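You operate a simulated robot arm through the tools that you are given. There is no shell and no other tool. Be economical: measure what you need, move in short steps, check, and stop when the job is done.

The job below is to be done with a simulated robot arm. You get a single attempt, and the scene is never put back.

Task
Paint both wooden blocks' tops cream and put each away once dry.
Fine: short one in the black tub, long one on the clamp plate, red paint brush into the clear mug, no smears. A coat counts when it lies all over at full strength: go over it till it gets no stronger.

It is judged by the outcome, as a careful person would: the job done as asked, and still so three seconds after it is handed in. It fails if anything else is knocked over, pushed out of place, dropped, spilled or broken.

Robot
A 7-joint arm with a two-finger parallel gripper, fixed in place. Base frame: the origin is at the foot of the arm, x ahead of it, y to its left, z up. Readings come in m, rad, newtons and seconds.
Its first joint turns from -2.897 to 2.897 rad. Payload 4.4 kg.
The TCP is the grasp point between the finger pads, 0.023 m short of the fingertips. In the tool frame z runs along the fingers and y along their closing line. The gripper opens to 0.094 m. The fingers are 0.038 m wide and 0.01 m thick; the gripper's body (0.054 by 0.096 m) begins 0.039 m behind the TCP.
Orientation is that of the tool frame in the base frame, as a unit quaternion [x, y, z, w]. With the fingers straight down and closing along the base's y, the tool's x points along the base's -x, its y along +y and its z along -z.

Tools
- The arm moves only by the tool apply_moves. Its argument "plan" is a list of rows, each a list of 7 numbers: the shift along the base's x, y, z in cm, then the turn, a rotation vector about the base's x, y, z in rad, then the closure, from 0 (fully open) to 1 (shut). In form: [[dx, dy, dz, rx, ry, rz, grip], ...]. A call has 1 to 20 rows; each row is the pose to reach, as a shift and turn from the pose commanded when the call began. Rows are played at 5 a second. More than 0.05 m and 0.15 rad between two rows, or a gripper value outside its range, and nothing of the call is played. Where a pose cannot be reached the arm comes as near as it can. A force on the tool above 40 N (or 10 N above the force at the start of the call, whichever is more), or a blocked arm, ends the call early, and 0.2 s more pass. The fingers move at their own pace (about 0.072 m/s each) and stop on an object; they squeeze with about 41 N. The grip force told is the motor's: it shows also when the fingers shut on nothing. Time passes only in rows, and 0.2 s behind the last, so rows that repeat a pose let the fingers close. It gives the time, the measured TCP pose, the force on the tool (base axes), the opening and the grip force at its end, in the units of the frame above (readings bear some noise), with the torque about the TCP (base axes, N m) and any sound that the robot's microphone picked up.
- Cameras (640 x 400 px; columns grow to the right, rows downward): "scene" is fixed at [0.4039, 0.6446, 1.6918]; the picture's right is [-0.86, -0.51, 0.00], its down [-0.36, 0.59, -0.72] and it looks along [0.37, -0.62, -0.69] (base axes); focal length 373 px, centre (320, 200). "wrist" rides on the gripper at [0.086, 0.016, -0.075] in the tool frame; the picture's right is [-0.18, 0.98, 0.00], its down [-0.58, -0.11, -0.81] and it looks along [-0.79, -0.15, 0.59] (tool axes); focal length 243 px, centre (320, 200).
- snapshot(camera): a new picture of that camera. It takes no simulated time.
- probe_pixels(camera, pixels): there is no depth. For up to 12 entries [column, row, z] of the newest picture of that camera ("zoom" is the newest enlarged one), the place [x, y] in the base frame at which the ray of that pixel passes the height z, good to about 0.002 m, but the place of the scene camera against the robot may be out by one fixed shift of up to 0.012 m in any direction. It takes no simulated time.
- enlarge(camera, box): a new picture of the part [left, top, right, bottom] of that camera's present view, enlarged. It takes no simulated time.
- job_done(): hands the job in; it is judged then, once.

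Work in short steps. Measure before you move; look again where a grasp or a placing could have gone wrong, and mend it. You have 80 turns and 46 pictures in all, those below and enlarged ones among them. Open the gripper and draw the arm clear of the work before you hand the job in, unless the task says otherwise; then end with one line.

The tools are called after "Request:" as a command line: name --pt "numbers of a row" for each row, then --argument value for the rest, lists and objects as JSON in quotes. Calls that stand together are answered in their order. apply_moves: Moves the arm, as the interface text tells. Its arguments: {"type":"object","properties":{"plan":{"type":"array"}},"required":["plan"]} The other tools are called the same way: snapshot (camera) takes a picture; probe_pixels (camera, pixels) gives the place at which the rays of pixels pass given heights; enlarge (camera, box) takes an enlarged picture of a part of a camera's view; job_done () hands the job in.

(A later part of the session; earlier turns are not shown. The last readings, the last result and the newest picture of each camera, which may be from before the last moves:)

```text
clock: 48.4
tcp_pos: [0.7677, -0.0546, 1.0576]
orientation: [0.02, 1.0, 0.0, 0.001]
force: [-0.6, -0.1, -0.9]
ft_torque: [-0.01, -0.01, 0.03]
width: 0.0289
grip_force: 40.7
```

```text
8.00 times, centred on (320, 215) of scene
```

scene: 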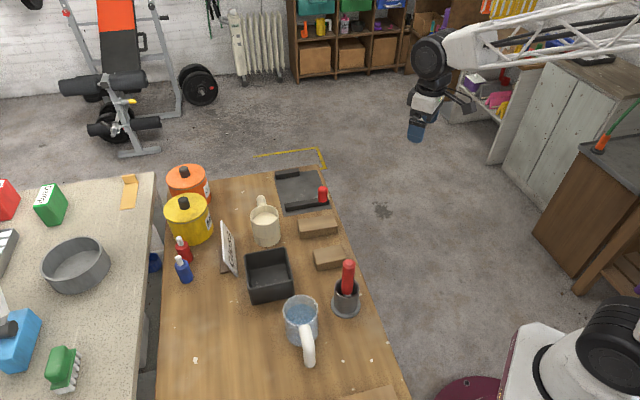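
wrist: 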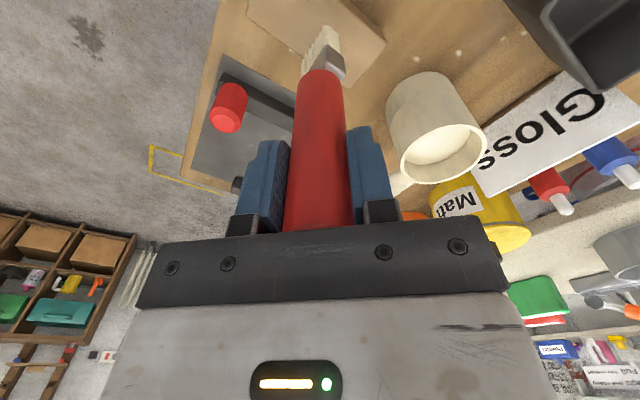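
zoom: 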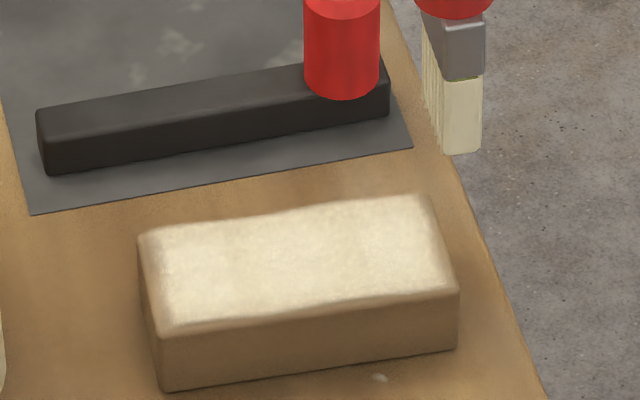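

The centre is full; a fringe along the edges (front, ends) is thinner. I do a perimeter pass reaching to the edges.

Request:
apply_moves --pt "-0.2 -0.07 -4 0 0 0 1" --pt "-0.2 -0.07 -7.95 0 0 0 1" --pt "1.89 1.8 -7.95 0 0 0 1" --pt "3.98 3.67 -7.95 0 0 0 1" --pt "6.07 5.54 -7.95 0 0 0 1" --pt "8.16 7.41 -7.95 0 0 0 1" --pt "9.03 6.44 -7.95 0 0 0 1" --pt "9.89 5.47 -7.95 0 0 0 1" --pt "7.8 3.6 -7.95 0 0 0 1" --pt "5.71 1.73 -7.95 0 0 0 1" --pt "3.62 -0.14 -7.95 0 0 0 1" --pt "1.53 -2.01 -7.95 0 0 0 1" --pt "0.66 -1.04 -7.95 0 0 0 1" --pt "-0.2 -0.07 -7.95 0 0 0 1" --pt "1.89 1.8 -7.95 0 0 0 1" --pt "3.98 3.67 -7.95 0 0 0 1" --pt "6.07 5.54 -7.95 0 0 0 1" --pt "8.16 7.41 -7.95 0 0 0 1" --pt "8.16 7.41 -4 0 0 0 1" --pt "8.16 7.41 0 0 0 0 1"

Request:
enlarge --camera "scene" --box '[280, 190, 360, 240]'

```text
clock: 52.6
tcp_pos: [0.8496, 0.0188, 1.0576]
orientation: [0.021, 1.0, 0.0, 0.001]
force: [-0.3, 0.3, -1.9]
ft_torque: [0.03, 0.01, 0.0]
width: 0.0289
grip_force: 41.0
```

```text
8.00 times, centred on (320, 215) of scene
```

zoom: 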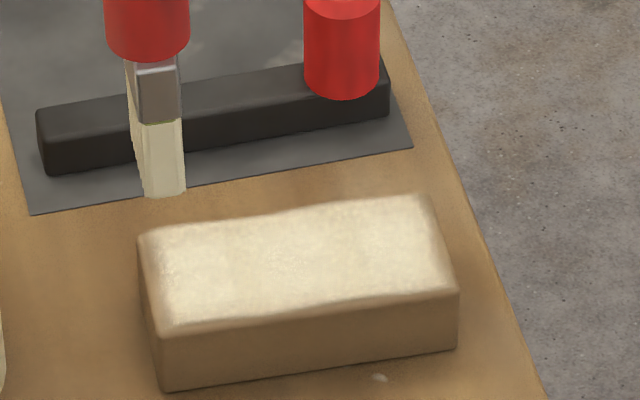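

Edges improved. I re-dip, then do one last full pass over the long block with fresh paint.

Request:
apply_moves --pt "0 0 2.6 0 0 0 1" --pt "2.8 2 2.6 0 0 0 1" --pt "5.6 4 2.6 0 0 0 1" --pt "8.4 5.8 2.6 0 0 0 1" --pt "8.4 5.8 -1.5 0 0 0 1" --pt "8.4 5.8 -5.5 0 0 0 1" --pt "8.4 5.8 -7.5 0 0 0 1" --pt "8.4 5.8 -7.5 0 0 0 1" --pt "8.4 5.8 -5 0 0 0 1" --pt "8.4 5.8 -3 0 0 0 1" --pt "8.4 5.8 -3 0 0 0 1" --pt "8.4 5.8 -3 0 0 0 1" --pt "8.4 5.8 -3 0 0 0 1" --pt "8.4 5.8 0 0 0 0 1" --pt "8.4 5.8 2.6 0 0 0 1" --pt "5.6 4 2.6 0 0 0 1" --pt "2.8 2 2.6 0 0 0 1" --pt "0 0 2.6 0 0 0 1" --pt "0 0 0 0 0 0 1"

```text
clock: 56.6
tcp_pos: [0.8503, 0.0177, 1.0592]
orientation: [0.02, 1.0, 0.001, 0.001]
force: [-0.1, -0.9, -1.3]
ft_torque: [0.01, 0.0, 0.0]
width: 0.029
grip_force: 40.9
```

I make the final pass in three lanes over the long block.

Request:
apply_moves --pt "0 0 -4 0 0 0 1" --pt "0 0 -7.97 0 0 0 1" --pt "-2.09 -1.87 -7.97 0 0 0 1" --pt "-4.18 -3.74 -7.97 0 0 0 1" --pt "-6.27 -5.61 -7.97 0 0 0 1" --pt "-8.36 -7.48 -7.97 0 0 0 1" --pt "-7.49 -8.45 -7.97 0 0 0 1" --pt "-5.4 -6.58 -7.97 0 0 0 1" --pt "-3.31 -4.71 -7.97 0 0 0 1" --pt "-1.22 -2.84 -7.97 0 0 0 1" --pt "0.87 -0.97 -7.97 0 0 0 1" --pt "1.74 -1.94 -7.97 0 0 0 1" --pt "-0.35 -3.81 -7.97 0 0 0 1" --pt "-2.44 -5.68 -7.97 0 0 0 1" --pt "-4.53 -7.55 -7.97 0 0 0 1" --pt "-6.62 -9.42 -7.97 0 0 0 1" --pt "-6.62 -9.42 -4 0 0 0 1" --pt "-6.62 -9.42 0 0 0 0 1"

Request:
enlarge --camera "scene" --box '[280, 190, 376, 270]'

```text
clock: 60.4
tcp_pos: [0.7842, -0.0745, 1.0579]
orientation: [0.021, 1.0, 0.001, 0.0]
force: [-0.2, 1.2, -0.9]
ft_torque: [0.0, -0.01, 0.0]
width: 0.0287
grip_force: 40.7
```

```text
5.00 times, centred on (328, 230) of scene
```

zoom: 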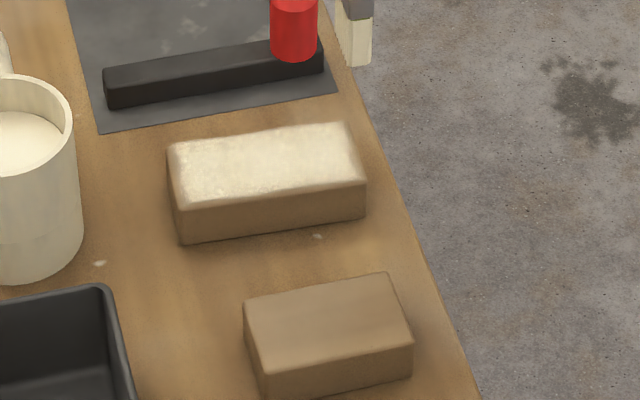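

The long block's top looks uniformly cream. I confirm the short block's corners before painting it.

Request:
probe_pixels --camera "zoom" --pixels '[[244, 302, 0.84], [386, 273, 0.84], [412, 344, 0.84], [265, 372, 0.84], [345, 66, 0.92], [371, 63, 0.92]]'

```text
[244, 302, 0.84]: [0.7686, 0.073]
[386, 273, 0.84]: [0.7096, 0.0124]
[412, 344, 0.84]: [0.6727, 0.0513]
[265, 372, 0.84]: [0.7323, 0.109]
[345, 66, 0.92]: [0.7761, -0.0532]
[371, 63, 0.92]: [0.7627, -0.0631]
```

Short block confirmed: centre (0.721,0.061), yaw 45°. I move over it, lower to the same contact height and stroke three lanes.

Request:
apply_moves --pt "-2.4 2.9 0 0 0 0.01 1" --pt "-4.8 5.8 0 0 0 0.02 1" --pt "-7.2 8.7 0 0 0 0.04 1" --pt "-9.49 11.53 0 0 0 0.05 1" --pt "-9.49 11.53 -4 0 0 0.05 1" --pt "-9.49 11.53 -7.9 0 0 0.05 1" --pt "-7.79 13.23 -7.95 0 0 0.05 1" --pt "-6.09 14.93 -7.95 0 0 0.05 1" --pt "-4.39 16.63 -7.95 0 0 0.05 1" --pt "-3.54 15.78 -7.95 0 0 0.05 1" --pt "-5.24 14.08 -7.95 0 0 0.05 1" --pt "-6.94 12.38 -7.95 0 0 0.05 1" --pt "-8.64 10.68 -7.95 0 0 0.05 1" --pt "-7.79 9.83 -7.95 0 0 0.05 1" --pt "-6.09 11.53 -7.95 0 0 0.05 1" --pt "-4.39 13.23 -7.95 0 0 0.05 1" --pt "-2.69 14.93 -7.95 0 0 0.05 1" --pt "-4.39 13.23 -7.95 0 0 0.05 1" --pt "-6.09 11.53 -7.95 0 0 0.05 1" --pt "-7.79 9.83 -7.95 0 0 0.05 1"

Request:
enlarge --camera "scene" --box '[280, 190, 376, 270]'

```text
clock: 64.6
tcp_pos: [0.7061, 0.0236, 0.9794]
orientation: [-0.005, 1.0, 0.001, 0.002]
force: [0.7, 0.9, 0.8]
ft_torque: [0.1, -0.08, 0.03]
width: 0.0287
grip_force: 40.9
```

```text
5.00 times, centred on (328, 230) of scene
```

zoom: 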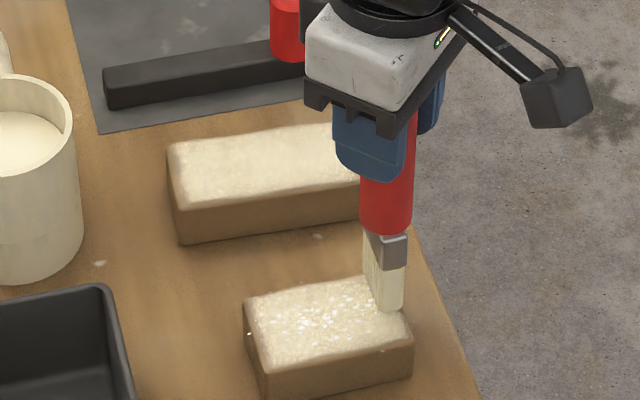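

Painted evenly; contact is light. I lower slightly and go over all lanes again.

Request:
apply_moves --pt "1.7 1.7 -0.07 0 0 0 1" --pt "3.4 3.4 -0.07 0 0 0 1" --pt "5.1 5.1 -0.07 0 0 0 1" --pt "4.25 5.95 -0.07 0 0 0 1" --pt "2.55 4.25 -0.07 0 0 0 1" --pt "0.85 2.55 -0.07 0 0 0 1" --pt "-0.85 0.85 -0.07 0 0 0 1" --pt "-1.7 1.7 -0.07 0 0 0 1" --pt "0 3.4 -0.07 0 0 0 1" --pt "1.7 5.1 -0.07 0 0 0 1" --pt "3.4 6.8 -0.07 0 0 0 1" --pt "1.7 5.1 -0.07 0 0 0 1" --pt "0 3.4 -0.07 0 0 0 1" --pt "-1.7 1.7 -0.07 0 0 0 1" --pt "-0.85 0.85 -0.07 0 0 0 1" --pt "0 0 -0.07 0 0 0 1" --pt "1.7 1.7 -0.07 0 0 0 1" --pt "3.4 3.4 -0.07 0 0 0 1" --pt "5.1 5.1 -0.07 0 0 0 1" --pt "5.1 5.1 4 0 0 0 1"

```text
clock: 68.8
tcp_pos: [0.7569, 0.0739, 1.0183]
orientation: [-0.005, 1.0, 0.0, 0.001]
force: [-0.2, 0.3, -1.0]
ft_torque: [-0.01, 0.01, 0.0]
width: 0.0288
grip_force: 41.3
```

Now I re-dip for the short block and come back to the same spot above its far end.

Request:
apply_moves --pt "0 0 3.5 0 0 0 1" --pt "0 0 6.5 0 0 0 1" --pt "4.4 0.1 6.5 0 0 0 1" --pt "8.8 0.2 6.5 0 0 0 1" --pt "13.2 0.3 6.5 0 0 0 1" --pt "17.7 0.3 6.5 0 0 0 1" --pt "17.7 0.3 2.5 0 0 0 1" --pt "17.7 0.3 -1.5 0 0 0 1" --pt "17.7 0.3 -3.5 0 0 0 1" --pt "17.7 0.3 -3.5 0 0 0 1" --pt "17.7 0.3 -0.5 0 0 0 1" --pt "17.7 0.3 1 0 0 0 1" --pt "17.7 0.3 1 0 0 0 1" --pt "17.7 0.3 1 0 0 0 1" --pt "17.7 0.3 4 0 0 0 1" --pt "17.7 0.3 6.5 0 0 0 1" --pt "13.2 0.3 6.5 0 0 0 1" --pt "8.8 0.2 6.5 0 0 0 1" --pt "4.4 0.1 6.5 0 0 0 1" --pt "0 0 4 0 0 0 1"

```text
refused: row 20 steps farther than a row can; nothing moved
```

Last step was a little too long; I adjust it.

Request:
apply_moves --pt "0 0 3.5 0 0 0 1" --pt "0 0 6.5 0 0 0 1" --pt "4.4 0.1 6.5 0 0 0 1" --pt "8.8 0.2 6.5 0 0 0 1" --pt "13.2 0.3 6.5 0 0 0 1" --pt "17.7 0.3 6.5 0 0 0 1" --pt "17.7 0.3 2.5 0 0 0 1" --pt "17.7 0.3 -1.5 0 0 0 1" --pt "17.7 0.3 -3.5 0 0 0 1" --pt "17.7 0.3 -3.5 0 0 0 1" --pt "17.7 0.3 -0.5 0 0 0 1" --pt "17.7 0.3 1 0 0 0 1" --pt "17.7 0.3 1 0 0 0 1" --pt "17.7 0.3 1 0 0 0 1" --pt "17.7 0.3 4 0 0 0 1" --pt "17.7 0.3 6.5 0 0 0 1" --pt "13.2 0.3 6.5 0 0 0 1" --pt "8.8 0.2 6.5 0 0 0 1" --pt "4.4 0.1 6.5 0 0 0 1" --pt "0 0 6.5 0 0 0 1"

```text
clock: 73.0
tcp_pos: [0.7556, 0.0754, 1.084]
orientation: [-0.005, 1.0, -0.001, 0.001]
force: [-0.2, -0.7, -0.7]
ft_torque: [0.03, 0.03, 0.0]
width: 0.029
grip_force: 40.8
```

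I lower and pass all three lanes again with fresh paint, then lift and look.

Request:
apply_moves --pt "0 0 -5 0 0 0 1" --pt "0 0 -9.5 0 0 0 1" --pt "0 0 -10.58 0 0 0 1" --pt "-1.7 -1.7 -10.58 0 0 0 1" --pt "-3.4 -3.4 -10.58 0 0 0 1" --pt "-5.1 -5.1 -10.58 0 0 0 1" --pt "-5.95 -4.25 -10.58 0 0 0 1" --pt "-4.25 -2.55 -10.58 0 0 0 1" --pt "-2.55 -0.85 -10.58 0 0 0 1" --pt "-0.85 0.85 -10.58 0 0 0 1" --pt "-1.7 1.7 -10.58 0 0 0 1" --pt "-3.4 0 -10.58 0 0 0 1" --pt "-5.1 -1.7 -10.58 0 0 0 1" --pt "-6.8 -3.4 -10.58 0 0 0 1" --pt "-5.1 -1.7 -10.58 0 0 0 1" --pt "-3.4 0 -10.58 0 0 0 1" --pt "-1.7 1.7 -10.58 0 0 0 1" --pt "-1.7 1.7 -6 0 0 0 1" --pt "-1.7 1.7 -2 0 0 0 1"

Request:
enlarge --camera "scene" --box '[280, 190, 376, 270]'

```text
clock: 77.0
tcp_pos: [0.7405, 0.0921, 1.0627]
orientation: [-0.005, 1.0, 0.0, 0.001]
force: [-0.8, 0.1, -0.9]
ft_torque: [0.06, -0.03, -0.01]
width: 0.0289
grip_force: 41.1
```

```text
5.00 times, centred on (328, 230) of scene
```

zoom: 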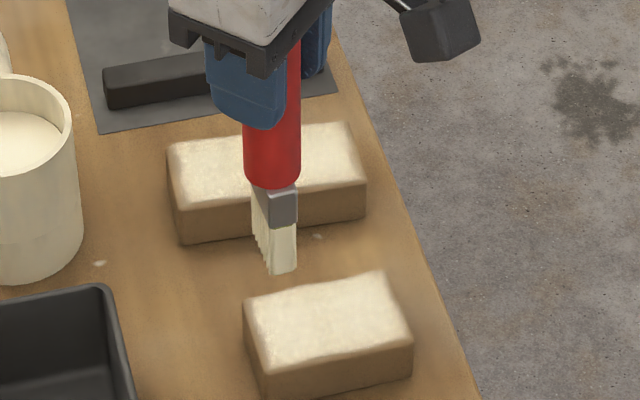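

Both tops look cream and the sides are clean. One more perimeter-and-middle pass on the short block.

Request:
apply_moves --pt "0.07 0.21 -4.3 0 0 0 1" --pt "0.07 0.21 -8.6 0 0 0 1" --pt "-1.72 -1.58 -8.6 0 0 0 1" --pt "-3.51 -3.37 -8.6 0 0 0 1" --pt "-5.3 -5.16 -8.6 0 0 0 1" --pt "-4.38 -6.08 -8.6 0 0 0 1" --pt "-3.46 -7 -8.6 0 0 0 1" --pt "-1.67 -5.21 -8.6 0 0 0 1" --pt "0.12 -3.42 -8.6 0 0 0 1" --pt "1.91 -1.63 -8.6 0 0 0 1" --pt "0.99 -0.71 -8.6 0 0 0 1" --pt "-0.8 -2.5 -8.6 0 0 0 1" --pt "-2.59 -4.29 -8.6 0 0 0 1" --pt "-4.38 -6.08 -8.6 0 0 0 1" --pt "-5.3 -5.16 -8.6 0 0 0 1" --pt "-3.51 -3.37 -8.6 0 0 0 1" --pt "-1.72 -1.58 -8.6 0 0 0 1" --pt "0.07 0.21 -8.6 0 0 0 1" --pt "0.07 0.21 -4.3 0 0 0 1" --pt "0.07 0.21 0 0 0 0 1"

```text
clock: 81.2
tcp_pos: [0.74, 0.0943, 1.0635]
orientation: [-0.005, 1.0, 0.0, 0.001]
force: [-1.0, -1.1, -1.5]
ft_torque: [0.03, -0.03, 0.01]
width: 0.0289
grip_force: 40.8
```

For certainty I dip again and give the long block another full pass.

Request:
apply_moves --pt "0 0 2 0 0 0 1" --pt "4.8 -0.4 2 0 0 -0.01 1" --pt "9.6 -0.8 2 0 0 -0.02 1" --pt "14.4 -1.3 2 0 0 -0.04 1" --pt "19.3 -1.7 2 0 0 -0.05 1" --pt "19.3 -1.7 -2.5 0 0 -0.05 1" --pt "19.3 -1.7 -6 0 0 -0.05 1" --pt "19.3 -1.7 -8 0 0 -0.05 1" --pt "19.3 -1.7 -8 0 0 -0.05 1" --pt "19.3 -1.7 -5 0 0 -0.05 1" --pt "19.3 -1.7 -3.5 0 0 -0.05 1" --pt "19.3 -1.7 -3.5 0 0 -0.05 1" --pt "19.3 -1.7 -3.5 0 0 -0.05 1" --pt "19.3 -1.7 -3.5 0 0 -0.05 1" --pt "19.3 -1.7 -1 0 0 -0.05 1" --pt "19.3 -1.7 2 0 0 -0.05 1" --pt "16.5 -3.7 2 0 0 -0.05 1" --pt "13.7 -5.7 2 0 0 -0.05 1" --pt "10.96 -7.6 2 0 0 -0.05 1" --pt "10.96 -7.6 -0.55 0 0 -0.05 1"

```text
clock: 85.4
tcp_pos: [0.8488, 0.0176, 1.0597]
orientation: [0.02, 1.0, -0.001, 0.002]
force: [-0.1, 1.0, -0.5]
ft_torque: [-0.06, -0.01, 0.0]
width: 0.0288
grip_force: 41.1
```

I repeat the three-lane pass on the long block.

Request:
apply_moves --pt "0 0 -4 0 0 0 1" --pt "0 0 -8.07 0 0 0 1" --pt "-2.09 -1.87 -8.07 0 0 0 1" --pt "-4.18 -3.74 -8.07 0 0 0 1" --pt "-6.27 -5.61 -8.07 0 0 0 1" --pt "-8.36 -7.48 -8.07 0 0 0 1" --pt "-7.49 -8.45 -8.07 0 0 0 1" --pt "-5.4 -6.58 -8.07 0 0 0 1" --pt "-3.31 -4.71 -8.07 0 0 0 1" --pt "-1.22 -2.84 -8.07 0 0 0 1" --pt "0.87 -0.97 -8.07 0 0 0 1" --pt "1.74 -1.94 -8.07 0 0 0 1" --pt "-0.35 -3.81 -8.07 0 0 0 1" --pt "-2.44 -5.68 -8.07 0 0 0 1" --pt "-4.53 -7.55 -8.07 0 0 0 1" --pt "-6.62 -9.42 -8.07 0 0 0 1" --pt "-7.49 -8.45 -8.07 0 0 0 1" --pt "-8.36 -7.48 -8.07 0 0 0 1" --pt "-8.36 -7.48 -4 0 0 0 1" --pt "-8.36 -7.48 0 0 0 0 1"

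Request:
enlarge --camera "scene" --box '[280, 190, 376, 270]'

```text
clock: 89.6
tcp_pos: [0.7666, -0.0574, 1.0577]
orientation: [0.02, 1.0, 0.0, 0.001]
force: [-0.6, 0.5, -0.5]
ft_torque: [0.0, 0.04, -0.01]
width: 0.028
grip_force: 41.0
```

```text
5.00 times, centred on (328, 230) of scene
```

zoom: 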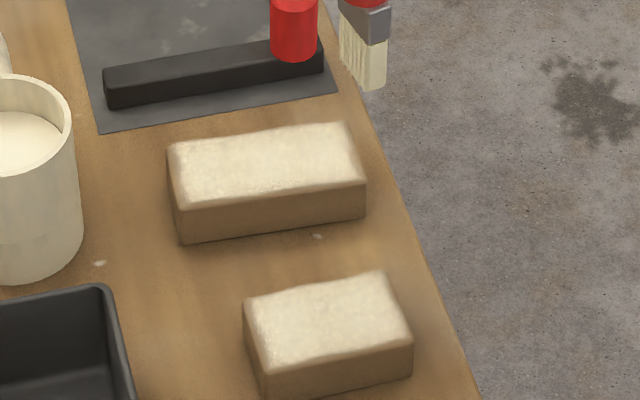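

Both coats look full and even. I carry the brush over the clear mug (≈(0.673,0.283)) at height and check its alignment.

Request:
apply_moves --pt "0 0 3 0 0 0 1" --pt "-1 4.2 5 0 0 0 1" --pt "-2.2 8.4 5 0 0 0 1" --pt "-3.4 12.6 5 0 0 0 1" --pt "-4.6 16.8 5 0 0 0 1" --pt "-5.8 21 5 0 0 0 1" --pt "-7 25.2 5 0 0 0 1" --pt "-8.2 29.4 5 0 0 0 1" --pt "-9.2 33.7 5 0 0 0 1" --pt "-9.2 33.7 5 0 0 0 1"

Request:
snapshot --camera "wrist"

Request:
enlarge --camera "scene" --box '[260, 220, 360, 370]'

```text
clock: 91.8
tcp_pos: [0.6746, 0.2811, 1.1095]
orientation: [0.021, 1.0, 0.0, 0.002]
force: [0.5, 0.7, -0.9]
ft_torque: [-0.02, -0.02, 0.02]
width: 0.0278
grip_force: 40.6
```

```text
8 pictures are left
```

wrist: 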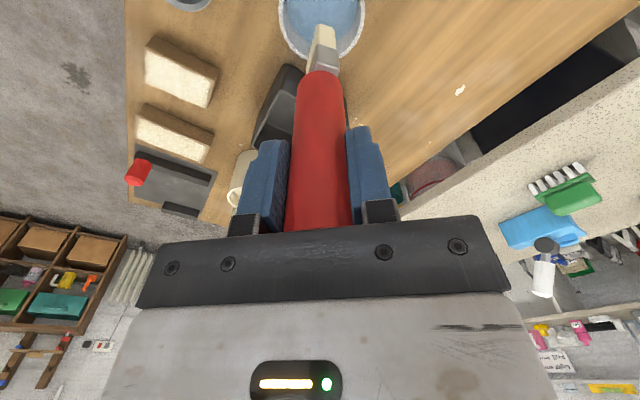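

```text
2.67 times, centred on (310, 295) of scene
```

zoom: 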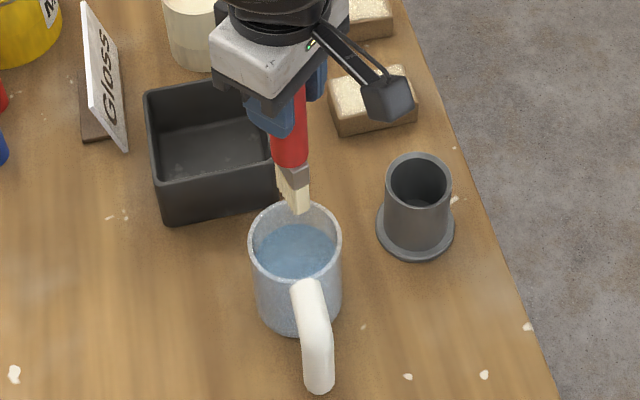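

I probe the tip and mug rim centre to align.

Request:
probe_pixels --camera "zoom" --pixels '[[298, 212, 0.972], [310, 210, 0.972], [283, 197, 0.972], [249, 248, 0.905], [343, 245, 0.905], [296, 242, 0.905]]'

Request:
probe_pixels --camera "wrist" --pixels '[[326, 25, 0.972], [338, 35, 0.972], [308, 70, 0.972], [278, 12, 0.905], [365, 10, 0.905], [320, 60, 0.905], [316, 24, 0.972]]'

```text
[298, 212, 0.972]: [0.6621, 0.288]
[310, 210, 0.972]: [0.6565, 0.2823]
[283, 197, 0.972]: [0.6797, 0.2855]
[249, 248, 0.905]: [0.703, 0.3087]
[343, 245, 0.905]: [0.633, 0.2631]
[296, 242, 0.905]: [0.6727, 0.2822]
```

```text
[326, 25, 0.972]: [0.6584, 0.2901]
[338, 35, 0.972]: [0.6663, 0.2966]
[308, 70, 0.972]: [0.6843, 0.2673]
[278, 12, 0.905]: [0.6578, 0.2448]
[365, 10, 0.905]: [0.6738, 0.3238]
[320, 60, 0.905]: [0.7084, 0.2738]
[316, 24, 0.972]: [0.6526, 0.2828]
```

Tip is within ~5 mm of the mug centre (0.670,0.284). I lower the brush into it, slowly near the bottom.

Request:
apply_moves --pt "0 0.3 -4 0 0 0 1" --pt "0 0.4 -8 0 0 0 1" --pt "0 0.4 -11 0 0 0 1" --pt "0 0.4 -12.3 0 0 0 1" --pt "0 0.4 -12.7 0 0 0 1" --pt "0 0.4 -12.9 0 0 0 1"

```text
clock: 93.2
tcp_pos: [0.6742, 0.2833, 0.9805]
orientation: [0.02, 1.0, -0.001, 0.002]
force: [-0.2, -0.1, 0.3]
ft_torque: [0.01, -0.01, -0.01]
width: 0.0276
grip_force: 40.8
```

No contact yet; I go on down in small steps.

Request:
apply_moves --pt "0 0 -0.3 0 0 0 1" --pt "0 0 -0.6 0 0 0 1" --pt "0 0 -0.9 0 0 0 1" --pt "0 0 -1.1 0 0 0 1"

```text
clock: 94.2
tcp_pos: [0.6749, 0.2841, 0.9694]
orientation: [0.02, 1.0, 0.0, 0.002]
force: [-0.7, -0.9, -0.7]
ft_torque: [0.03, 0.03, 0.0]
width: 0.0275
grip_force: 41.1
```

Request:
apply_moves --pt "0 0 -0.3 0 0 0 1" --pt "0 0 -0.6 0 0 0 1" --pt "0 0 -0.9 0 0 0 1" --pt "0 0 -1.2 0 0 0 1"

```text
clock: 95.2
tcp_pos: [0.6739, 0.2837, 0.9558]
orientation: [0.021, 1.0, 0.0, 0.002]
force: [0.2, 0.8, -0.4]
ft_torque: [0.0, -0.04, 0.0]
width: 0.0274
grip_force: 41.4
```

Tip ≈0.818 and still free; I continue down a further centimetre carefully.

Request:
apply_moves --pt "0 0 -0.2 0 0 0 1" --pt "0 0 -0.4 0 0 0 1" --pt "0 0 -0.6 0 0 0 1" --pt "0 0 -0.8 0 0 0 1" --pt "0 0 -0.9 0 0 0 1"

```text
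clock: 96.4
tcp_pos: [0.6755, 0.2838, 0.9494]
orientation: [0.02, 1.0, 0.001, 0.002]
force: [-1.7, -0.9, 24.4]
ft_torque: [0.09, 0.64, 0.01]
width: 0.0274
grip_force: 40.9
```

Contact with the mug floor. I unload slightly, open the fingers, and rise.

Request:
apply_moves --pt "0 0 0.2 0 0 0 1" --pt "0 0 0.2 0 0 0 0.55" --pt "0 0 0.2 0 0 0 0.4" --pt "0 0 0.2 0 0 0 0.2" --pt "0 0 0.2 0 0 0 0" --pt "0 0 0.2 0 0 0 0" --pt "0 0 3 0 0 0 0" --pt "0 0 6 0 0 0 0" --pt "0 0 10 0 0 0 0" --pt "0 0 14 0 0 0 0"

Request:
snapshot --camera "scene"

```text
clock: 98.6
tcp_pos: [0.6752, 0.2831, 1.0881]
orientation: [0.02, 1.0, 0.0, 0.001]
force: [0.1, 0.1, 0.2]
ft_torque: [0.01, -0.01, 0.03]
width: 0.0938
grip_force: 0.2
```

```text
6 pictures are left
```

scene: 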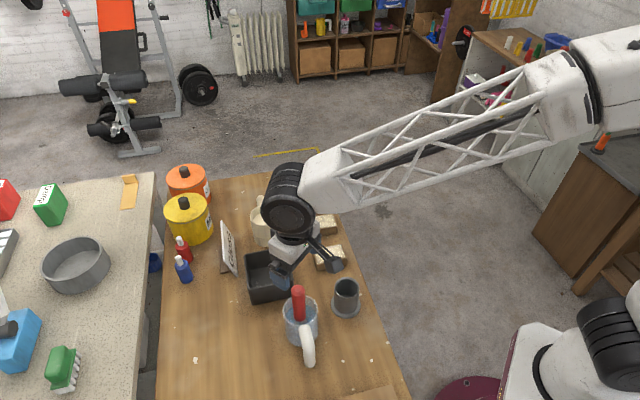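

The brush stands in the clear mug. I move above the short block, turning the gripper +45° to close across its width, and wait there for drying.

Request:
apply_moves --pt "0.5 -3 3 0 0 0.13 0" --pt "1 -6 5 0 0 0.26 0" --pt "1.5 -9 6 0 0 0.4 0" --pt "2 -12 6 0 0 0.54 0" --pt "3 -15 6 0 0 0.68 0" --pt "4 -19 6 0 0 0.82 0" --pt "4.56 -22.2 6 0 0 0.825 0" --pt "4.56 -22.2 6 0 0 0.825 0" --pt "4.56 -22.2 6 0 0 0.825 0" --pt "4.56 -22.2 6 0 0 0.825 0" --pt "4.56 -22.2 6 0 0 0.825 0" --pt "4.56 -22.2 6 0 0 0.825 0" --pt "4.56 -22.2 6 0 0 0.825 0" --pt "4.56 -22.2 6 0 0 0.825 0" --pt "4.56 -22.2 6 0 0 0.825 0" --pt "4.56 -22.2 6 0 0 0.825 0" --pt "4.56 -22.2 6 0 0 0.825 0" --pt "4.56 -22.2 6 0 0 0.825 0" --pt "4.56 -22.2 6 0 0 0.825 0" --pt "4.56 -22.2 6 0 0 0.825 0"

Request:
enlarge --camera "wrist" --box '[200, 0, 440, 150]'

```text
clock: 102.8
tcp_pos: [0.7194, 0.0619, 1.1482]
orientation: [-0.383, 0.924, 0.001, 0.002]
force: [0.1, 0.5, -0.6]
ft_torque: [-0.01, -0.03, 0.0]
width: 0.094
grip_force: 0.0
```

```text
2.67 times, centred on (320, 75) of wrist
```

zoom: 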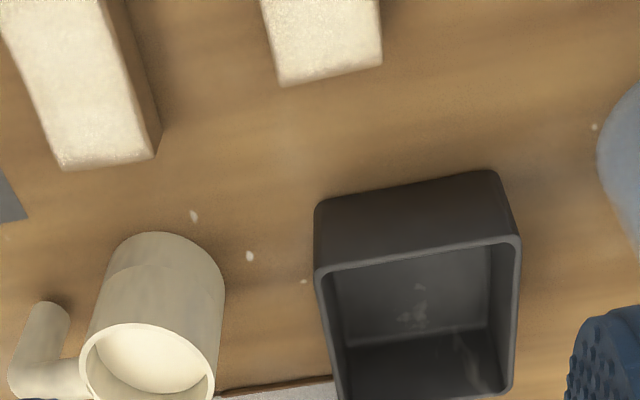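

Coverage reaches the edges. I probe the tub's near corners at base and rim height.

Request:
probe_pixels --camera "zoom" --pixels '[[315, 205, 0.8], [494, 172, 0.8], [318, 274, 0.86], [318, 274, 0.87], [520, 237, 0.86], [520, 237, 0.87], [512, 388, 0.87], [335, 345, 0.805], [486, 327, 0.805], [334, 278, 0.87], [505, 245, 0.87]]'

Request:
apply_moves --pt "0 0 0 0 0 0 0" --pt "0 0 0 0 0 0 0" --pt "0 0 0 0 0 0 0" --pt "0 0 0 0 0 0 0" --pt "0 0 0 0 0 0 0" --pt "0 0 0 0 0 0 0" --pt "0 0 0 0 0 0 0" --pt "0 0 0 0 0 0 0" --pt "0 0 0 0 0 0 0" --pt "0 0 0 0 0 0 0" --pt "0 0 0 0 0 0 0" --pt "0 0 0 0 0 0 0" --pt "0 0 0 0 0 0 0" --pt "0 0 0 0 0 0 0" --pt "0 0 0 0 0 0 0" --pt "0 0 0 0 0 0 0" --pt "0 0 0 0 0 0 0" --pt "0 0 0 0 0 0 0" --pt "0 0 0 0 0 0 0" --pt "0 0 0 0 0 0 0"

```text
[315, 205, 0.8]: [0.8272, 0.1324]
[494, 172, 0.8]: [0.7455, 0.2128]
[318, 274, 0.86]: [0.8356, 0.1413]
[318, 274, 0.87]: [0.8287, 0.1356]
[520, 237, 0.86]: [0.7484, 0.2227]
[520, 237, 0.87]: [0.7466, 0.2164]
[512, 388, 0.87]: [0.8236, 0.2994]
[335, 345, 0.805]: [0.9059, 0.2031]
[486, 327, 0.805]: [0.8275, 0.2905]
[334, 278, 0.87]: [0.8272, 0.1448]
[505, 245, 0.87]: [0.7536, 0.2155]
```

```text
clock: 107.0
tcp_pos: [0.7206, 0.0629, 1.1474]
orientation: [-0.382, 0.924, 0.001, 0.001]
force: [0.3, -0.7, 0.8]
ft_torque: [0.03, -0.01, 0.01]
width: 0.0939
grip_force: 0.1
```

Tub centre ≈(0.828,0.214), interior ample. I keep waiting for the paint to dry.

Request:
apply_moves --pt "0 0 0 0 0 0 0" --pt "0 0 0 0 0 0 0" --pt "0 0 0 0 0 0 0" --pt "0 0 0 0 0 0 0" --pt "0 0 0 0 0 0 0" --pt "0 0 0 0 0 0 0" --pt "0 0 0 0 0 0 0" --pt "0 0 0 0 0 0 0" --pt "0 0 0 0 0 0 0" --pt "0 0 0 0 0 0 0" --pt "0 0 0 0 0 0 0" --pt "0 0 0 0 0 0 0" --pt "0 0 0 0 0 0 0" --pt "0 0 0 0 0 0 0" --pt "0 0 0 0 0 0 0" --pt "0 0 0 0 0 0 0" --pt "0 0 0 0 0 0 0" --pt "0 0 0 0 0 0 0" --pt "0 0 0 0 0 0 0" --pt "0 0 0 0 0 0 0"

Request:
apply_moves --pt "0 0 0 0 0 0 0" --pt "0 0 0 0 0 0 0" --pt "0 0 0 0 0 0 0" --pt "0 0 0 0 0 0 0" --pt "0 0 0 0 0 0 0" --pt "0 0 0 0 0 0 0" --pt "0 0 0 0 0 0 0" --pt "0 0 0 0 0 0 0" --pt "0 0 0 0 0 0 0" --pt "0 0 0 0 0 0 0" --pt "0 0 0 0 0 0 0" --pt "0 0 0 0 0 0 0" --pt "0 0 0 0 0 0 0" --pt "0 0 0 0 0 0 0" --pt "0 0 0 0 0 0 0" --pt "0 0 0 0 0 0 0" --pt "0 0 0 0 0 0 0" --pt "0 0 0 0 0 0 0" --pt "0 0 0 0 0 0 0" --pt "0 0 0 0 0 0 0"

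Request:
apply_moves --pt "0 0 0 0 0 0 0" --pt "0 0 0 0 0 0 0" --pt "0 0 0 0 0 0 0" --pt "0 0 0 0 0 0 0" --pt "0 0 0 0 0 0 0" --pt "0 0 0 0 0 0 0" --pt "0 0 0 0 0 0 0" --pt "0 0 0 0 0 0 0" --pt "0 0 0 0 0 0 0" --pt "0 0 0 0 0 0 0" --pt "0 0 0 0 0 0 0" --pt "0 0 0 0 0 0 0" --pt "0 0 0 0 0 0 0" --pt "0 0 0 0 0 0 0" --pt "0 0 0 0 0 0 0" --pt "0 0 0 0 0 0 0" --pt "0 0 0 0 0 0 0" --pt "0 0 0 0 0 0 0" --pt "0 0 0 0 0 0 0" --pt "0 0 0 0 0 0 0"

Request:
apply_moves --pt "0 0 0 0 0 0 0" --pt "0 0 0 0 0 0 0" --pt "0 0 0 0 0 0 0" --pt "0 0 0 0 0 0 0" --pt "0 0 0 0 0 0 0" --pt "0 0 0 0 0 0 0" --pt "0 0 0 0 0 0 0" --pt "0 0 0 0 0 0 0" --pt "0 0 0 0 0 0 0" --pt "0 0 0 0 0 0 0" --pt "0 0 0 0 0 0 0" --pt "0 0 0 0 0 0 0" --pt "0 0 0 0 0 0 0" --pt "0 0 0 0 0 0 0" --pt "0 0 0 0 0 0 0" --pt "0 0 0 0 0 0 0" --pt "0 0 0 0 0 0 0" --pt "0 0 0 0 0 0 0" --pt "0 0 0 0 0 0 0" --pt "0 0 0 0 0 0 0"

Request:
enlarge --camera "wrist" --box '[200, 0, 440, 150]'

```text
clock: 111.2
tcp_pos: [0.7203, 0.062, 1.1455]
orientation: [-0.383, 0.924, 0.0, 0.002]
force: [-1.2, 0.6, -0.2]
ft_torque: [0.0, 0.0, 0.01]
width: 0.0941
grip_force: 0.1
```

```text
clock: 115.4
tcp_pos: [0.7198, 0.0616, 1.1473]
orientation: [-0.382, 0.924, 0.0, 0.001]
force: [0.4, 0.2, 0.5]
ft_torque: [0.04, 0.0, 0.0]
width: 0.094
grip_force: 0.1
```

```text
clock: 119.6
tcp_pos: [0.7205, 0.0619, 1.1471]
orientation: [-0.382, 0.924, 0.001, 0.002]
force: [0.3, -0.6, -0.1]
ft_torque: [0.04, -0.03, 0.03]
width: 0.0938
grip_force: 0.1
```

```text
clock: 123.8
tcp_pos: [0.7196, 0.062, 1.1481]
orientation: [-0.382, 0.924, 0.0, 0.001]
force: [0.4, 0.0, -0.2]
ft_torque: [-0.02, -0.01, 0.02]
width: 0.0941
grip_force: 0.0
```

```text
2.67 times, centred on (320, 75) of wrist
```

zoom: 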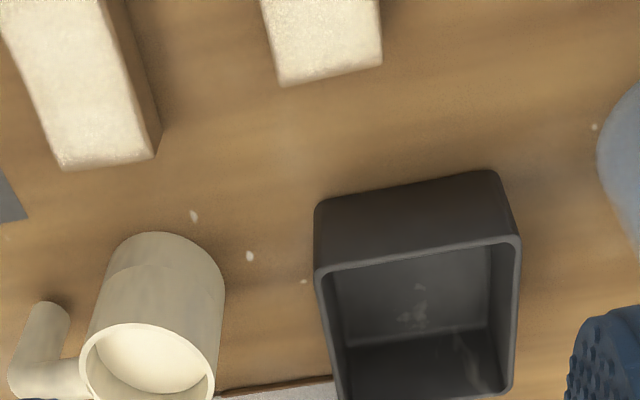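

No visible change since 102 s, but waiting is cheap; I wait some 30 s more for safety.

Request:
apply_moves --pt "0 0 0 0 0 0 0" --pt "0 0 0 0 0 0 0" --pt "0 0 0 0 0 0 0" --pt "0 0 0 0 0 0 0" --pt "0 0 0 0 0 0 0" --pt "0 0 0 0 0 0 0" --pt "0 0 0 0 0 0 0" --pt "0 0 0 0 0 0 0" --pt "0 0 0 0 0 0 0" --pt "0 0 0 0 0 0 0" --pt "0 0 0 0 0 0 0" --pt "0 0 0 0 0 0 0" --pt "0 0 0 0 0 0 0" --pt "0 0 0 0 0 0 0" --pt "0 0 0 0 0 0 0" --pt "0 0 0 0 0 0 0" --pt "0 0 0 0 0 0 0" --pt "0 0 0 0 0 0 0" --pt "0 0 0 0 0 0 0" --pt "0 0 0 0 0 0 0"

Request:
apply_moves --pt "0 0 0 0 0 0 0" --pt "0 0 0 0 0 0 0" --pt "0 0 0 0 0 0 0" --pt "0 0 0 0 0 0 0" --pt "0 0 0 0 0 0 0" --pt "0 0 0 0 0 0 0" --pt "0 0 0 0 0 0 0" --pt "0 0 0 0 0 0 0" --pt "0 0 0 0 0 0 0" --pt "0 0 0 0 0 0 0" --pt "0 0 0 0 0 0 0" --pt "0 0 0 0 0 0 0" --pt "0 0 0 0 0 0 0" --pt "0 0 0 0 0 0 0" --pt "0 0 0 0 0 0 0" --pt "0 0 0 0 0 0 0" --pt "0 0 0 0 0 0 0" --pt "0 0 0 0 0 0 0" --pt "0 0 0 0 0 0 0" --pt "0 0 0 0 0 0 0"

Request:
apply_moves --pt "0 0 0 0 0 0 0" --pt "0 0 0 0 0 0 0" --pt "0 0 0 0 0 0 0" --pt "0 0 0 0 0 0 0" --pt "0 0 0 0 0 0 0" --pt "0 0 0 0 0 0 0" --pt "0 0 0 0 0 0 0" --pt "0 0 0 0 0 0 0" --pt "0 0 0 0 0 0 0" --pt "0 0 0 0 0 0 0" --pt "0 0 0 0 0 0 0" --pt "0 0 0 0 0 0 0" --pt "0 0 0 0 0 0 0" --pt "0 0 0 0 0 0 0" --pt "0 0 0 0 0 0 0" --pt "0 0 0 0 0 0 0" --pt "0 0 0 0 0 0 0" --pt "0 0 0 0 0 0 0" --pt "0 0 0 0 0 0 0" --pt "0 0 0 0 0 0 0"

Request:
apply_moves --pt "0 0 0 0 0 0 0" --pt "0 0 0 0 0 0 0" --pt "0 0 0 0 0 0 0" --pt "0 0 0 0 0 0 0" --pt "0 0 0 0 0 0 0" --pt "0 0 0 0 0 0 0" --pt "0 0 0 0 0 0 0" --pt "0 0 0 0 0 0 0" --pt "0 0 0 0 0 0 0" --pt "0 0 0 0 0 0 0" --pt "0 0 0 0 0 0 0" --pt "0 0 0 0 0 0 0" --pt "0 0 0 0 0 0 0" --pt "0 0 0 0 0 0 0" --pt "0 0 0 0 0 0 0" --pt "0 0 0 0 0 0 0" --pt "0 0 0 0 0 0 0" --pt "0 0 0 0 0 0 0" --pt "0 0 0 0 0 0 0" --pt "0 0 0 0 0 0 0"

Request:
apply_moves --pt "0 0 0 0 0 0 0" --pt "0 0 0 0 0 0 0" --pt "0 0 0 0 0 0 0" --pt "0 0 0 0 0 0 0" --pt "0 0 0 0 0 0 0" --pt "0 0 0 0 0 0 0" --pt "0 0 0 0 0 0 0" --pt "0 0 0 0 0 0 0" --pt "0 0 0 0 0 0 0" --pt "0 0 0 0 0 0 0" --pt "0 0 0 0 0 0 0" --pt "0 0 0 0 0 0 0" --pt "0 0 0 0 0 0 0" --pt "0 0 0 0 0 0 0" --pt "0 0 0 0 0 0 0" --pt "0 0 0 0 0 0 0" --pt "0 0 0 0 0 0 0" --pt "0 0 0 0 0 0 0" --pt "0 0 0 0 0 0 0" --pt "0 0 0 0 0 0 0"

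Request:
apply_moves --pt "0 0 0 0 0 0 0" --pt "0 0 0 0 0 0 0" --pt "0 0 0 0 0 0 0" --pt "0 0 0 0 0 0 0" --pt "0 0 0 0 0 0 0" --pt "0 0 0 0 0 0 0" --pt "0 0 0 0 0 0 0" --pt "0 0 0 0 0 0 0" --pt "0 0 0 0 0 0 0" --pt "0 0 0 0 0 0 0" --pt "0 0 0 0 0 0 0" --pt "0 0 0 0 0 0 0" --pt "0 0 0 0 0 0 0" --pt "0 0 0 0 0 0 0" --pt "0 0 0 0 0 0 0" --pt "0 0 0 0 0 0 0" --pt "0 0 0 0 0 0 0" --pt "0 0 0 0 0 0 0" --pt "0 0 0 0 0 0 0" --pt "0 0 0 0 0 0 0"

Request:
apply_moves --pt "0 0 0 0 0 0 0" --pt "0 0 0 0 0 0 0" --pt "0 0 0 0 0 0 0" --pt "0 0 0 0 0 0 0" --pt "0 0 0 0 0 0 0" --pt "0 0 0 0 0 0 0" --pt "0 0 0 0 0 0 0" --pt "0 0 0 0 0 0 0" --pt "0 0 0 0 0 0 0" --pt "0 0 0 0 0 0 0" --pt "0 0 0 0 0 0 0" --pt "0 0 0 0 0 0 0" --pt "0 0 0 0 0 0 0" --pt "0 0 0 0 0 0 0" --pt "0 0 0 0 0 0 0" --pt "0 0 0 0 0 0 0" --pt "0 0 0 0 0 0 0" --pt "0 0 0 0 0 0 0" --pt "0 0 0 0 0 0 0" --pt "0 0 0 0 0 0 0"

Request:
apply_moves --pt "0 0 0 0 0 0 0" --pt "0 0 0 0 0 0 0" --pt "0 0 0 0 0 0 0" --pt "0 0 0 0 0 0 0" --pt "0 0 0 0 0 0 0" --pt "0 0 0 0 0 0 0" --pt "0 0 0 0 0 0 0" --pt "0 0 0 0 0 0 0" --pt "0 0 0 0 0 0 0" --pt "0 0 0 0 0 0 0" --pt "0 0 0 0 0 0 0" --pt "0 0 0 0 0 0 0" --pt "0 0 0 0 0 0 0" --pt "0 0 0 0 0 0 0" --pt "0 0 0 0 0 0 0" --pt "0 0 0 0 0 0 0" --pt "0 0 0 0 0 0 0" --pt "0 0 0 0 0 0 0" --pt "0 0 0 0 0 0 0" --pt "0 0 0 0 0 0 0"

```text
clock: 128.0
tcp_pos: [0.72, 0.0615, 1.1469]
orientation: [-0.382, 0.924, 0.001, 0.001]
force: [0.8, -0.1, -0.4]
ft_torque: [-0.01, 0.0, -0.01]
width: 0.0941
grip_force: 0.0
```

```text
clock: 132.2
tcp_pos: [0.7197, 0.0614, 1.1484]
orientation: [-0.383, 0.924, 0.001, 0.001]
force: [-0.1, 0.0, 0.1]
ft_torque: [0.0, 0.01, 0.01]
width: 0.094
grip_force: 0.1
```

```text
clock: 136.4
tcp_pos: [0.7208, 0.0616, 1.1473]
orientation: [-0.383, 0.924, 0.001, 0.001]
force: [-0.4, -0.4, 0.5]
ft_torque: [0.0, 0.01, -0.02]
width: 0.094
grip_force: 0.2
```

```text
clock: 140.6
tcp_pos: [0.7203, 0.0616, 1.1473]
orientation: [-0.383, 0.924, 0.0, 0.003]
force: [-0.3, -1.0, -0.1]
ft_torque: [0.05, 0.0, -0.02]
width: 0.094
grip_force: 0.1
```

```text
clock: 144.8
tcp_pos: [0.7198, 0.0618, 1.1468]
orientation: [-0.384, 0.923, 0.001, 0.001]
force: [0.3, 0.4, 0.6]
ft_torque: [-0.01, 0.03, 0.01]
width: 0.0939
grip_force: 0.0
```

```text
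clock: 149.0
tcp_pos: [0.7204, 0.0617, 1.1475]
orientation: [-0.382, 0.924, 0.0, 0.002]
force: [0.7, -0.5, 0.0]
ft_torque: [-0.02, 0.0, -0.02]
width: 0.0941
grip_force: 0.0
```

```text
clock: 153.2
tcp_pos: [0.7208, 0.0608, 1.1474]
orientation: [-0.383, 0.924, 0.002, 0.002]
force: [-0.1, 0.1, -0.7]
ft_torque: [-0.01, 0.01, 0.01]
width: 0.0939
grip_force: 0.1
```

```text
clock: 157.4
tcp_pos: [0.7206, 0.0611, 1.1466]
orientation: [-0.383, 0.924, 0.001, 0.002]
force: [0.0, 0.7, 0.3]
ft_torque: [0.0, 0.01, -0.03]
width: 0.0941
grip_force: 0.1
```

Over a minute since the last stroke. I descend onto the short block and grip its sides with the TCP at z≈0.838.

Request:
apply_moves --pt "0 0 -5 0 0 0 0" --pt "0 0 -10 0 0 0 0" --pt "0 0 -15 0 0 0 0" --pt "0 0 -20 0 0 0 0" --pt "0 0 -24 0 0 0 0" --pt "0 0 -27 0 0 0 0" --pt "0 0 -29 0 0 0 0" --pt "0 0 -30.9 0 0 0 0" --pt "0 0 -30.9 0 0 0 0" --pt "0 0 -30.9 0 0 0 0.4" --pt "0 0 -30.9 0 0 0 0.7" --pt "0 0 -30.9 0 0 0 1" --pt "0 0 -30.9 0 0 0 1" --pt "0 0 -30.9 0 0 0 1"

```text
clock: 160.4
tcp_pos: [0.7205, 0.063, 0.8379]
orientation: [-0.382, 0.924, 0.001, 0.003]
force: [0.2, 0.5, -0.7]
ft_torque: [0.03, -0.03, 0.0]
width: 0.0553
grip_force: 40.5
```

Gripped (55 mm). I lift 12 cm and carry it over the tub centre.

Request:
apply_moves --pt "0 0 3 0 0 0 1" --pt "0 0 7 0 0 0 1" --pt "0 0 11 0 0 0 1" --pt "0 0 14 0 0 0 1" --pt "2.7 3.8 14 0 0 0 1" --pt "5.4 7.6 14 0 0 0 1" --pt "8.1 11.4 14 0 0 0 1" --pt "10.75 15.1 14 0 0 0 1" --pt "10.75 15.1 14 0 0 0 1"

Request:
enlarge --camera "scene" --box '[220, 200, 360, 300]'

```text
clock: 162.4
tcp_pos: [0.8274, 0.2146, 0.9767]
orientation: [-0.383, 0.924, 0.001, 0.001]
force: [-0.6, -1.0, -1.7]
ft_torque: [0.05, 0.0, -0.01]
width: 0.0557
grip_force: 40.8
```

```text
4.00 times, centred on (290, 250) of scene
```

zoom: 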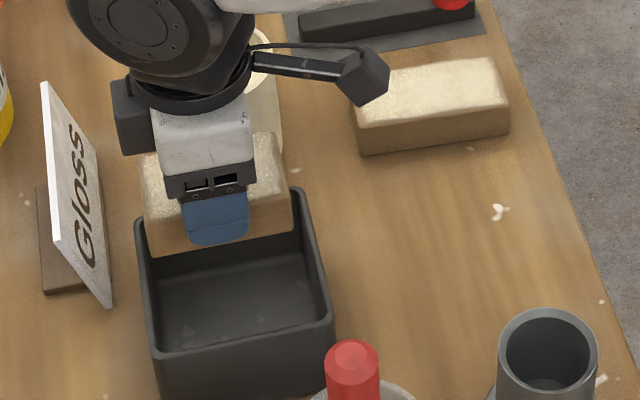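

I check the held block's lower edge against the tub rim.

Request:
probe_pixels --camera "zoom" --pixels '[[152, 253, 0.939], [291, 231, 0.939], [135, 220, 0.87], [303, 190, 0.87], [155, 358, 0.87], [330, 320, 0.87], [160, 347, 0.87]]'

```text
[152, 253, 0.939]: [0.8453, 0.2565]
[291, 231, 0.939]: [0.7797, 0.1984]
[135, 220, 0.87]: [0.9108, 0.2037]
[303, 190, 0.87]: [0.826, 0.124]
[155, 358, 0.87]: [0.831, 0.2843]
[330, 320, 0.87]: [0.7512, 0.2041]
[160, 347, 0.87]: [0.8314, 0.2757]
```

Tub centre resolves to ≈(0.8265,0.212), rim ~0.88; the block is within ~2 mm. I nudge and lower it into the tub.

Request:
apply_moves --pt "-0.1 -0.15 -3 0 0 0 1" --pt "-0.1 -0.15 -6 0 0 0 1" --pt "-0.1 -0.15 -8.5 0 0 0 1" --pt "-0.1 -0.15 -10.5 0 0 0 1" --pt "-0.1 -0.15 -11.8 0 0 0 1" --pt "-0.1 -0.15 -12.4 0 0 0 1" --pt "-0.1 -0.15 -12.8 0 0 0 1" --pt "-0.1 -0.15 -13.1 0 0 0 1"

```text
clock: 164.2
tcp_pos: [0.8291, 0.2102, 0.8477]
orientation: [-0.383, 0.924, 0.001, 0.002]
force: [-0.7, 0.1, -1.3]
ft_torque: [-0.02, 0.0, 0.01]
width: 0.0557
grip_force: 41.1
```

Free of contact so far. I lower a few mm more.

Request:
apply_moves --pt "0 0 -0.15 0 0 0 1" --pt "0 0 -0.3 0 0 0 1" --pt "0 0 -0.4 0 0 0 1"

```text
clock: 165.0
tcp_pos: [0.8275, 0.2111, 0.8441]
orientation: [-0.382, 0.924, 0.0, 0.001]
force: [-2.7, 0.2, 8.5]
ft_torque: [-0.2, 0.38, -0.07]
width: 0.0555
grip_force: 41.2
```

Touching the tub floor. I open moderately (fingers stay inside the tub) and lift straight up.

Request:
apply_moves --pt "0 0 0 0 0 0 0.3" --pt "0 0 0 0 0 0 0.25" --pt "0 0 0 0 0 0 0.25" --pt "0 0 2 0 0 0 0.25" --pt "0 0 5 0 0 0 0.25" --pt "0 0 9 0 0 0 0.2" --pt "0 0 14 0 0 0 0" --pt "0 0 18 0 0 0 0"

```text
clock: 166.8
tcp_pos: [0.8254, 0.212, 1.0231]
orientation: [-0.382, 0.924, 0.001, 0.002]
force: [0.9, 0.0, 0.1]
ft_torque: [0.01, -0.03, 0.0]
width: 0.094
grip_force: 0.1
```

Now to the long block: move above its centre (0.814,-0.024), yaw -0.055, descend and grip.

Request:
apply_moves --pt "-0.2 -4 0 0 0 -0.01 0" --pt "-0.4 -8 0 0 0 -0.02 0" --pt "-0.6 -12 0 0 0 -0.03 0" --pt "-0.8 -16 0 0 0 -0.04 0" --pt "-1 -20 0 0 0 -0.055 0" --pt "-1.2 -23.6 0 0 0 -0.055 0" --pt "-1.2 -23.6 -4 0 0 -0.055 0" --pt "-1.2 -23.6 -8 0 0 -0.055 0" --pt "-1.2 -23.6 -12 0 0 -0.055 0" --pt "-1.2 -23.6 -15 0 0 -0.055 0" --pt "-1.2 -23.6 -17 0 0 -0.055 0" --pt "-1.2 -23.6 -18.4 0 0 -0.055 0" --pt "-1.2 -23.6 -18.4 0 0 -0.055 0" --pt "-1.2 -23.6 -18.4 0 0 -0.055 0.4" --pt "-1.2 -23.6 -18.4 0 0 -0.055 0.7" --pt "-1.2 -23.6 -18.4 0 0 -0.055 1" --pt "-1.2 -23.6 -18.4 0 0 -0.055 1"

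```text
clock: 170.4
tcp_pos: [0.8152, -0.0246, 0.8402]
orientation: [-0.358, 0.934, 0.001, 0.001]
force: [0.2, 0.3, 0.5]
ft_torque: [0.01, -0.08, 0.0]
width: 0.0553
grip_force: 40.7
```

Gripped. I lift and carry the long block over the clamp plate, aligning yaw, then check.

Request:
apply_moves --pt "0 0 3 0 0 0 1" --pt "0 0 7 0 0 0 1" --pt "0 0 11 0 0 0 1" --pt "3.3 -3.3 11 0 0 0.02 1" --pt "6.6 -6.6 11 0 0 0.04 1" --pt "9.9 -9.9 11 0 0 0.045 1" --pt "13.25 -13.1 11 0 0 0.045 1" --pt "13.25 -13.1 8 0 0 0.045 1" --pt "13.25 -13.1 8 0 0 0.045 1"

Request:
enlarge --camera "scene" --box '[240, 130, 360, 230]'

```text
clock: 172.4
tcp_pos: [0.9485, -0.1562, 0.9184]
orientation: [-0.378, 0.926, 0.001, 0.001]
force: [-0.1, 0.6, -1.0]
ft_torque: [-0.01, 0.0, -0.03]
width: 0.0556
grip_force: 41.1
```

```text
4.00 times, centred on (300, 180) of scene
```

zoom: 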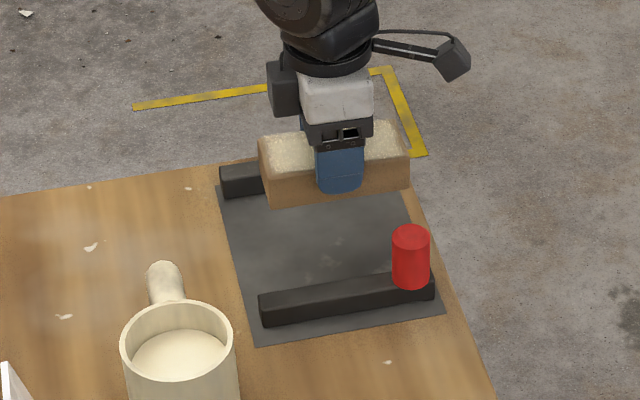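

I probe rail edges and the held block's lower edge.

Request:
probe_pixels --camera "zoom" --pixels '[[259, 294, 0.815], [390, 279, 0.815], [224, 199, 0.803], [262, 195, 0.803], [269, 207, 0.88], [410, 189, 0.88], [257, 341, 0.802], [443, 314, 0.802], [215, 180, 0.802], [265, 327, 0.802], [434, 300, 0.802]]'

```text
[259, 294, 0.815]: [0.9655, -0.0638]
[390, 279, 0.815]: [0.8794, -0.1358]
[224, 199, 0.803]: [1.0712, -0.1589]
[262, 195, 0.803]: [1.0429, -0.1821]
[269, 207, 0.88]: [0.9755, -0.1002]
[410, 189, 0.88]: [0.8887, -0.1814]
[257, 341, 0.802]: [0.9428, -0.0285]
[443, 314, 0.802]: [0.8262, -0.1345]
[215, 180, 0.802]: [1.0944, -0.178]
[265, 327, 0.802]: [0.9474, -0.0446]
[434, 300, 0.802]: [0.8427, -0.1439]
```

Block clears both rails by ≥3 cm and lies within the plate. I lower it to contact.

Request:
apply_moves --pt "0 0 -2.5 0 0 0 1" --pt "0 0 -5 0 0 0 1" --pt "0 0 -6.2 0 0 0 1" --pt "0 0 -6.8 0 0 0 1" --pt "0 0 -7.1 0 0 0 1" --pt "0 0 -7.3 0 0 0 1"

```text
clock: 173.8
tcp_pos: [0.9477, -0.1563, 0.8463]
orientation: [-0.378, 0.926, 0.001, 0.001]
force: [-1.0, 0.8, -1.8]
ft_torque: [0.0, -0.01, -0.01]
width: 0.0555
grip_force: 40.7
```

Request:
apply_moves --pt "0 0 -0.15 0 0 0 1" --pt "0 0 -0.3 0 0 0 1" --pt "0 0 -0.38 0 0 0 1"

```text
clock: 174.6
tcp_pos: [0.9474, -0.1552, 0.8434]
orientation: [-0.378, 0.926, 0.001, 0.003]
force: [-0.5, 0.6, -1.1]
ft_torque: [0.0, 0.02, -0.02]
width: 0.0555
grip_force: 41.3
```

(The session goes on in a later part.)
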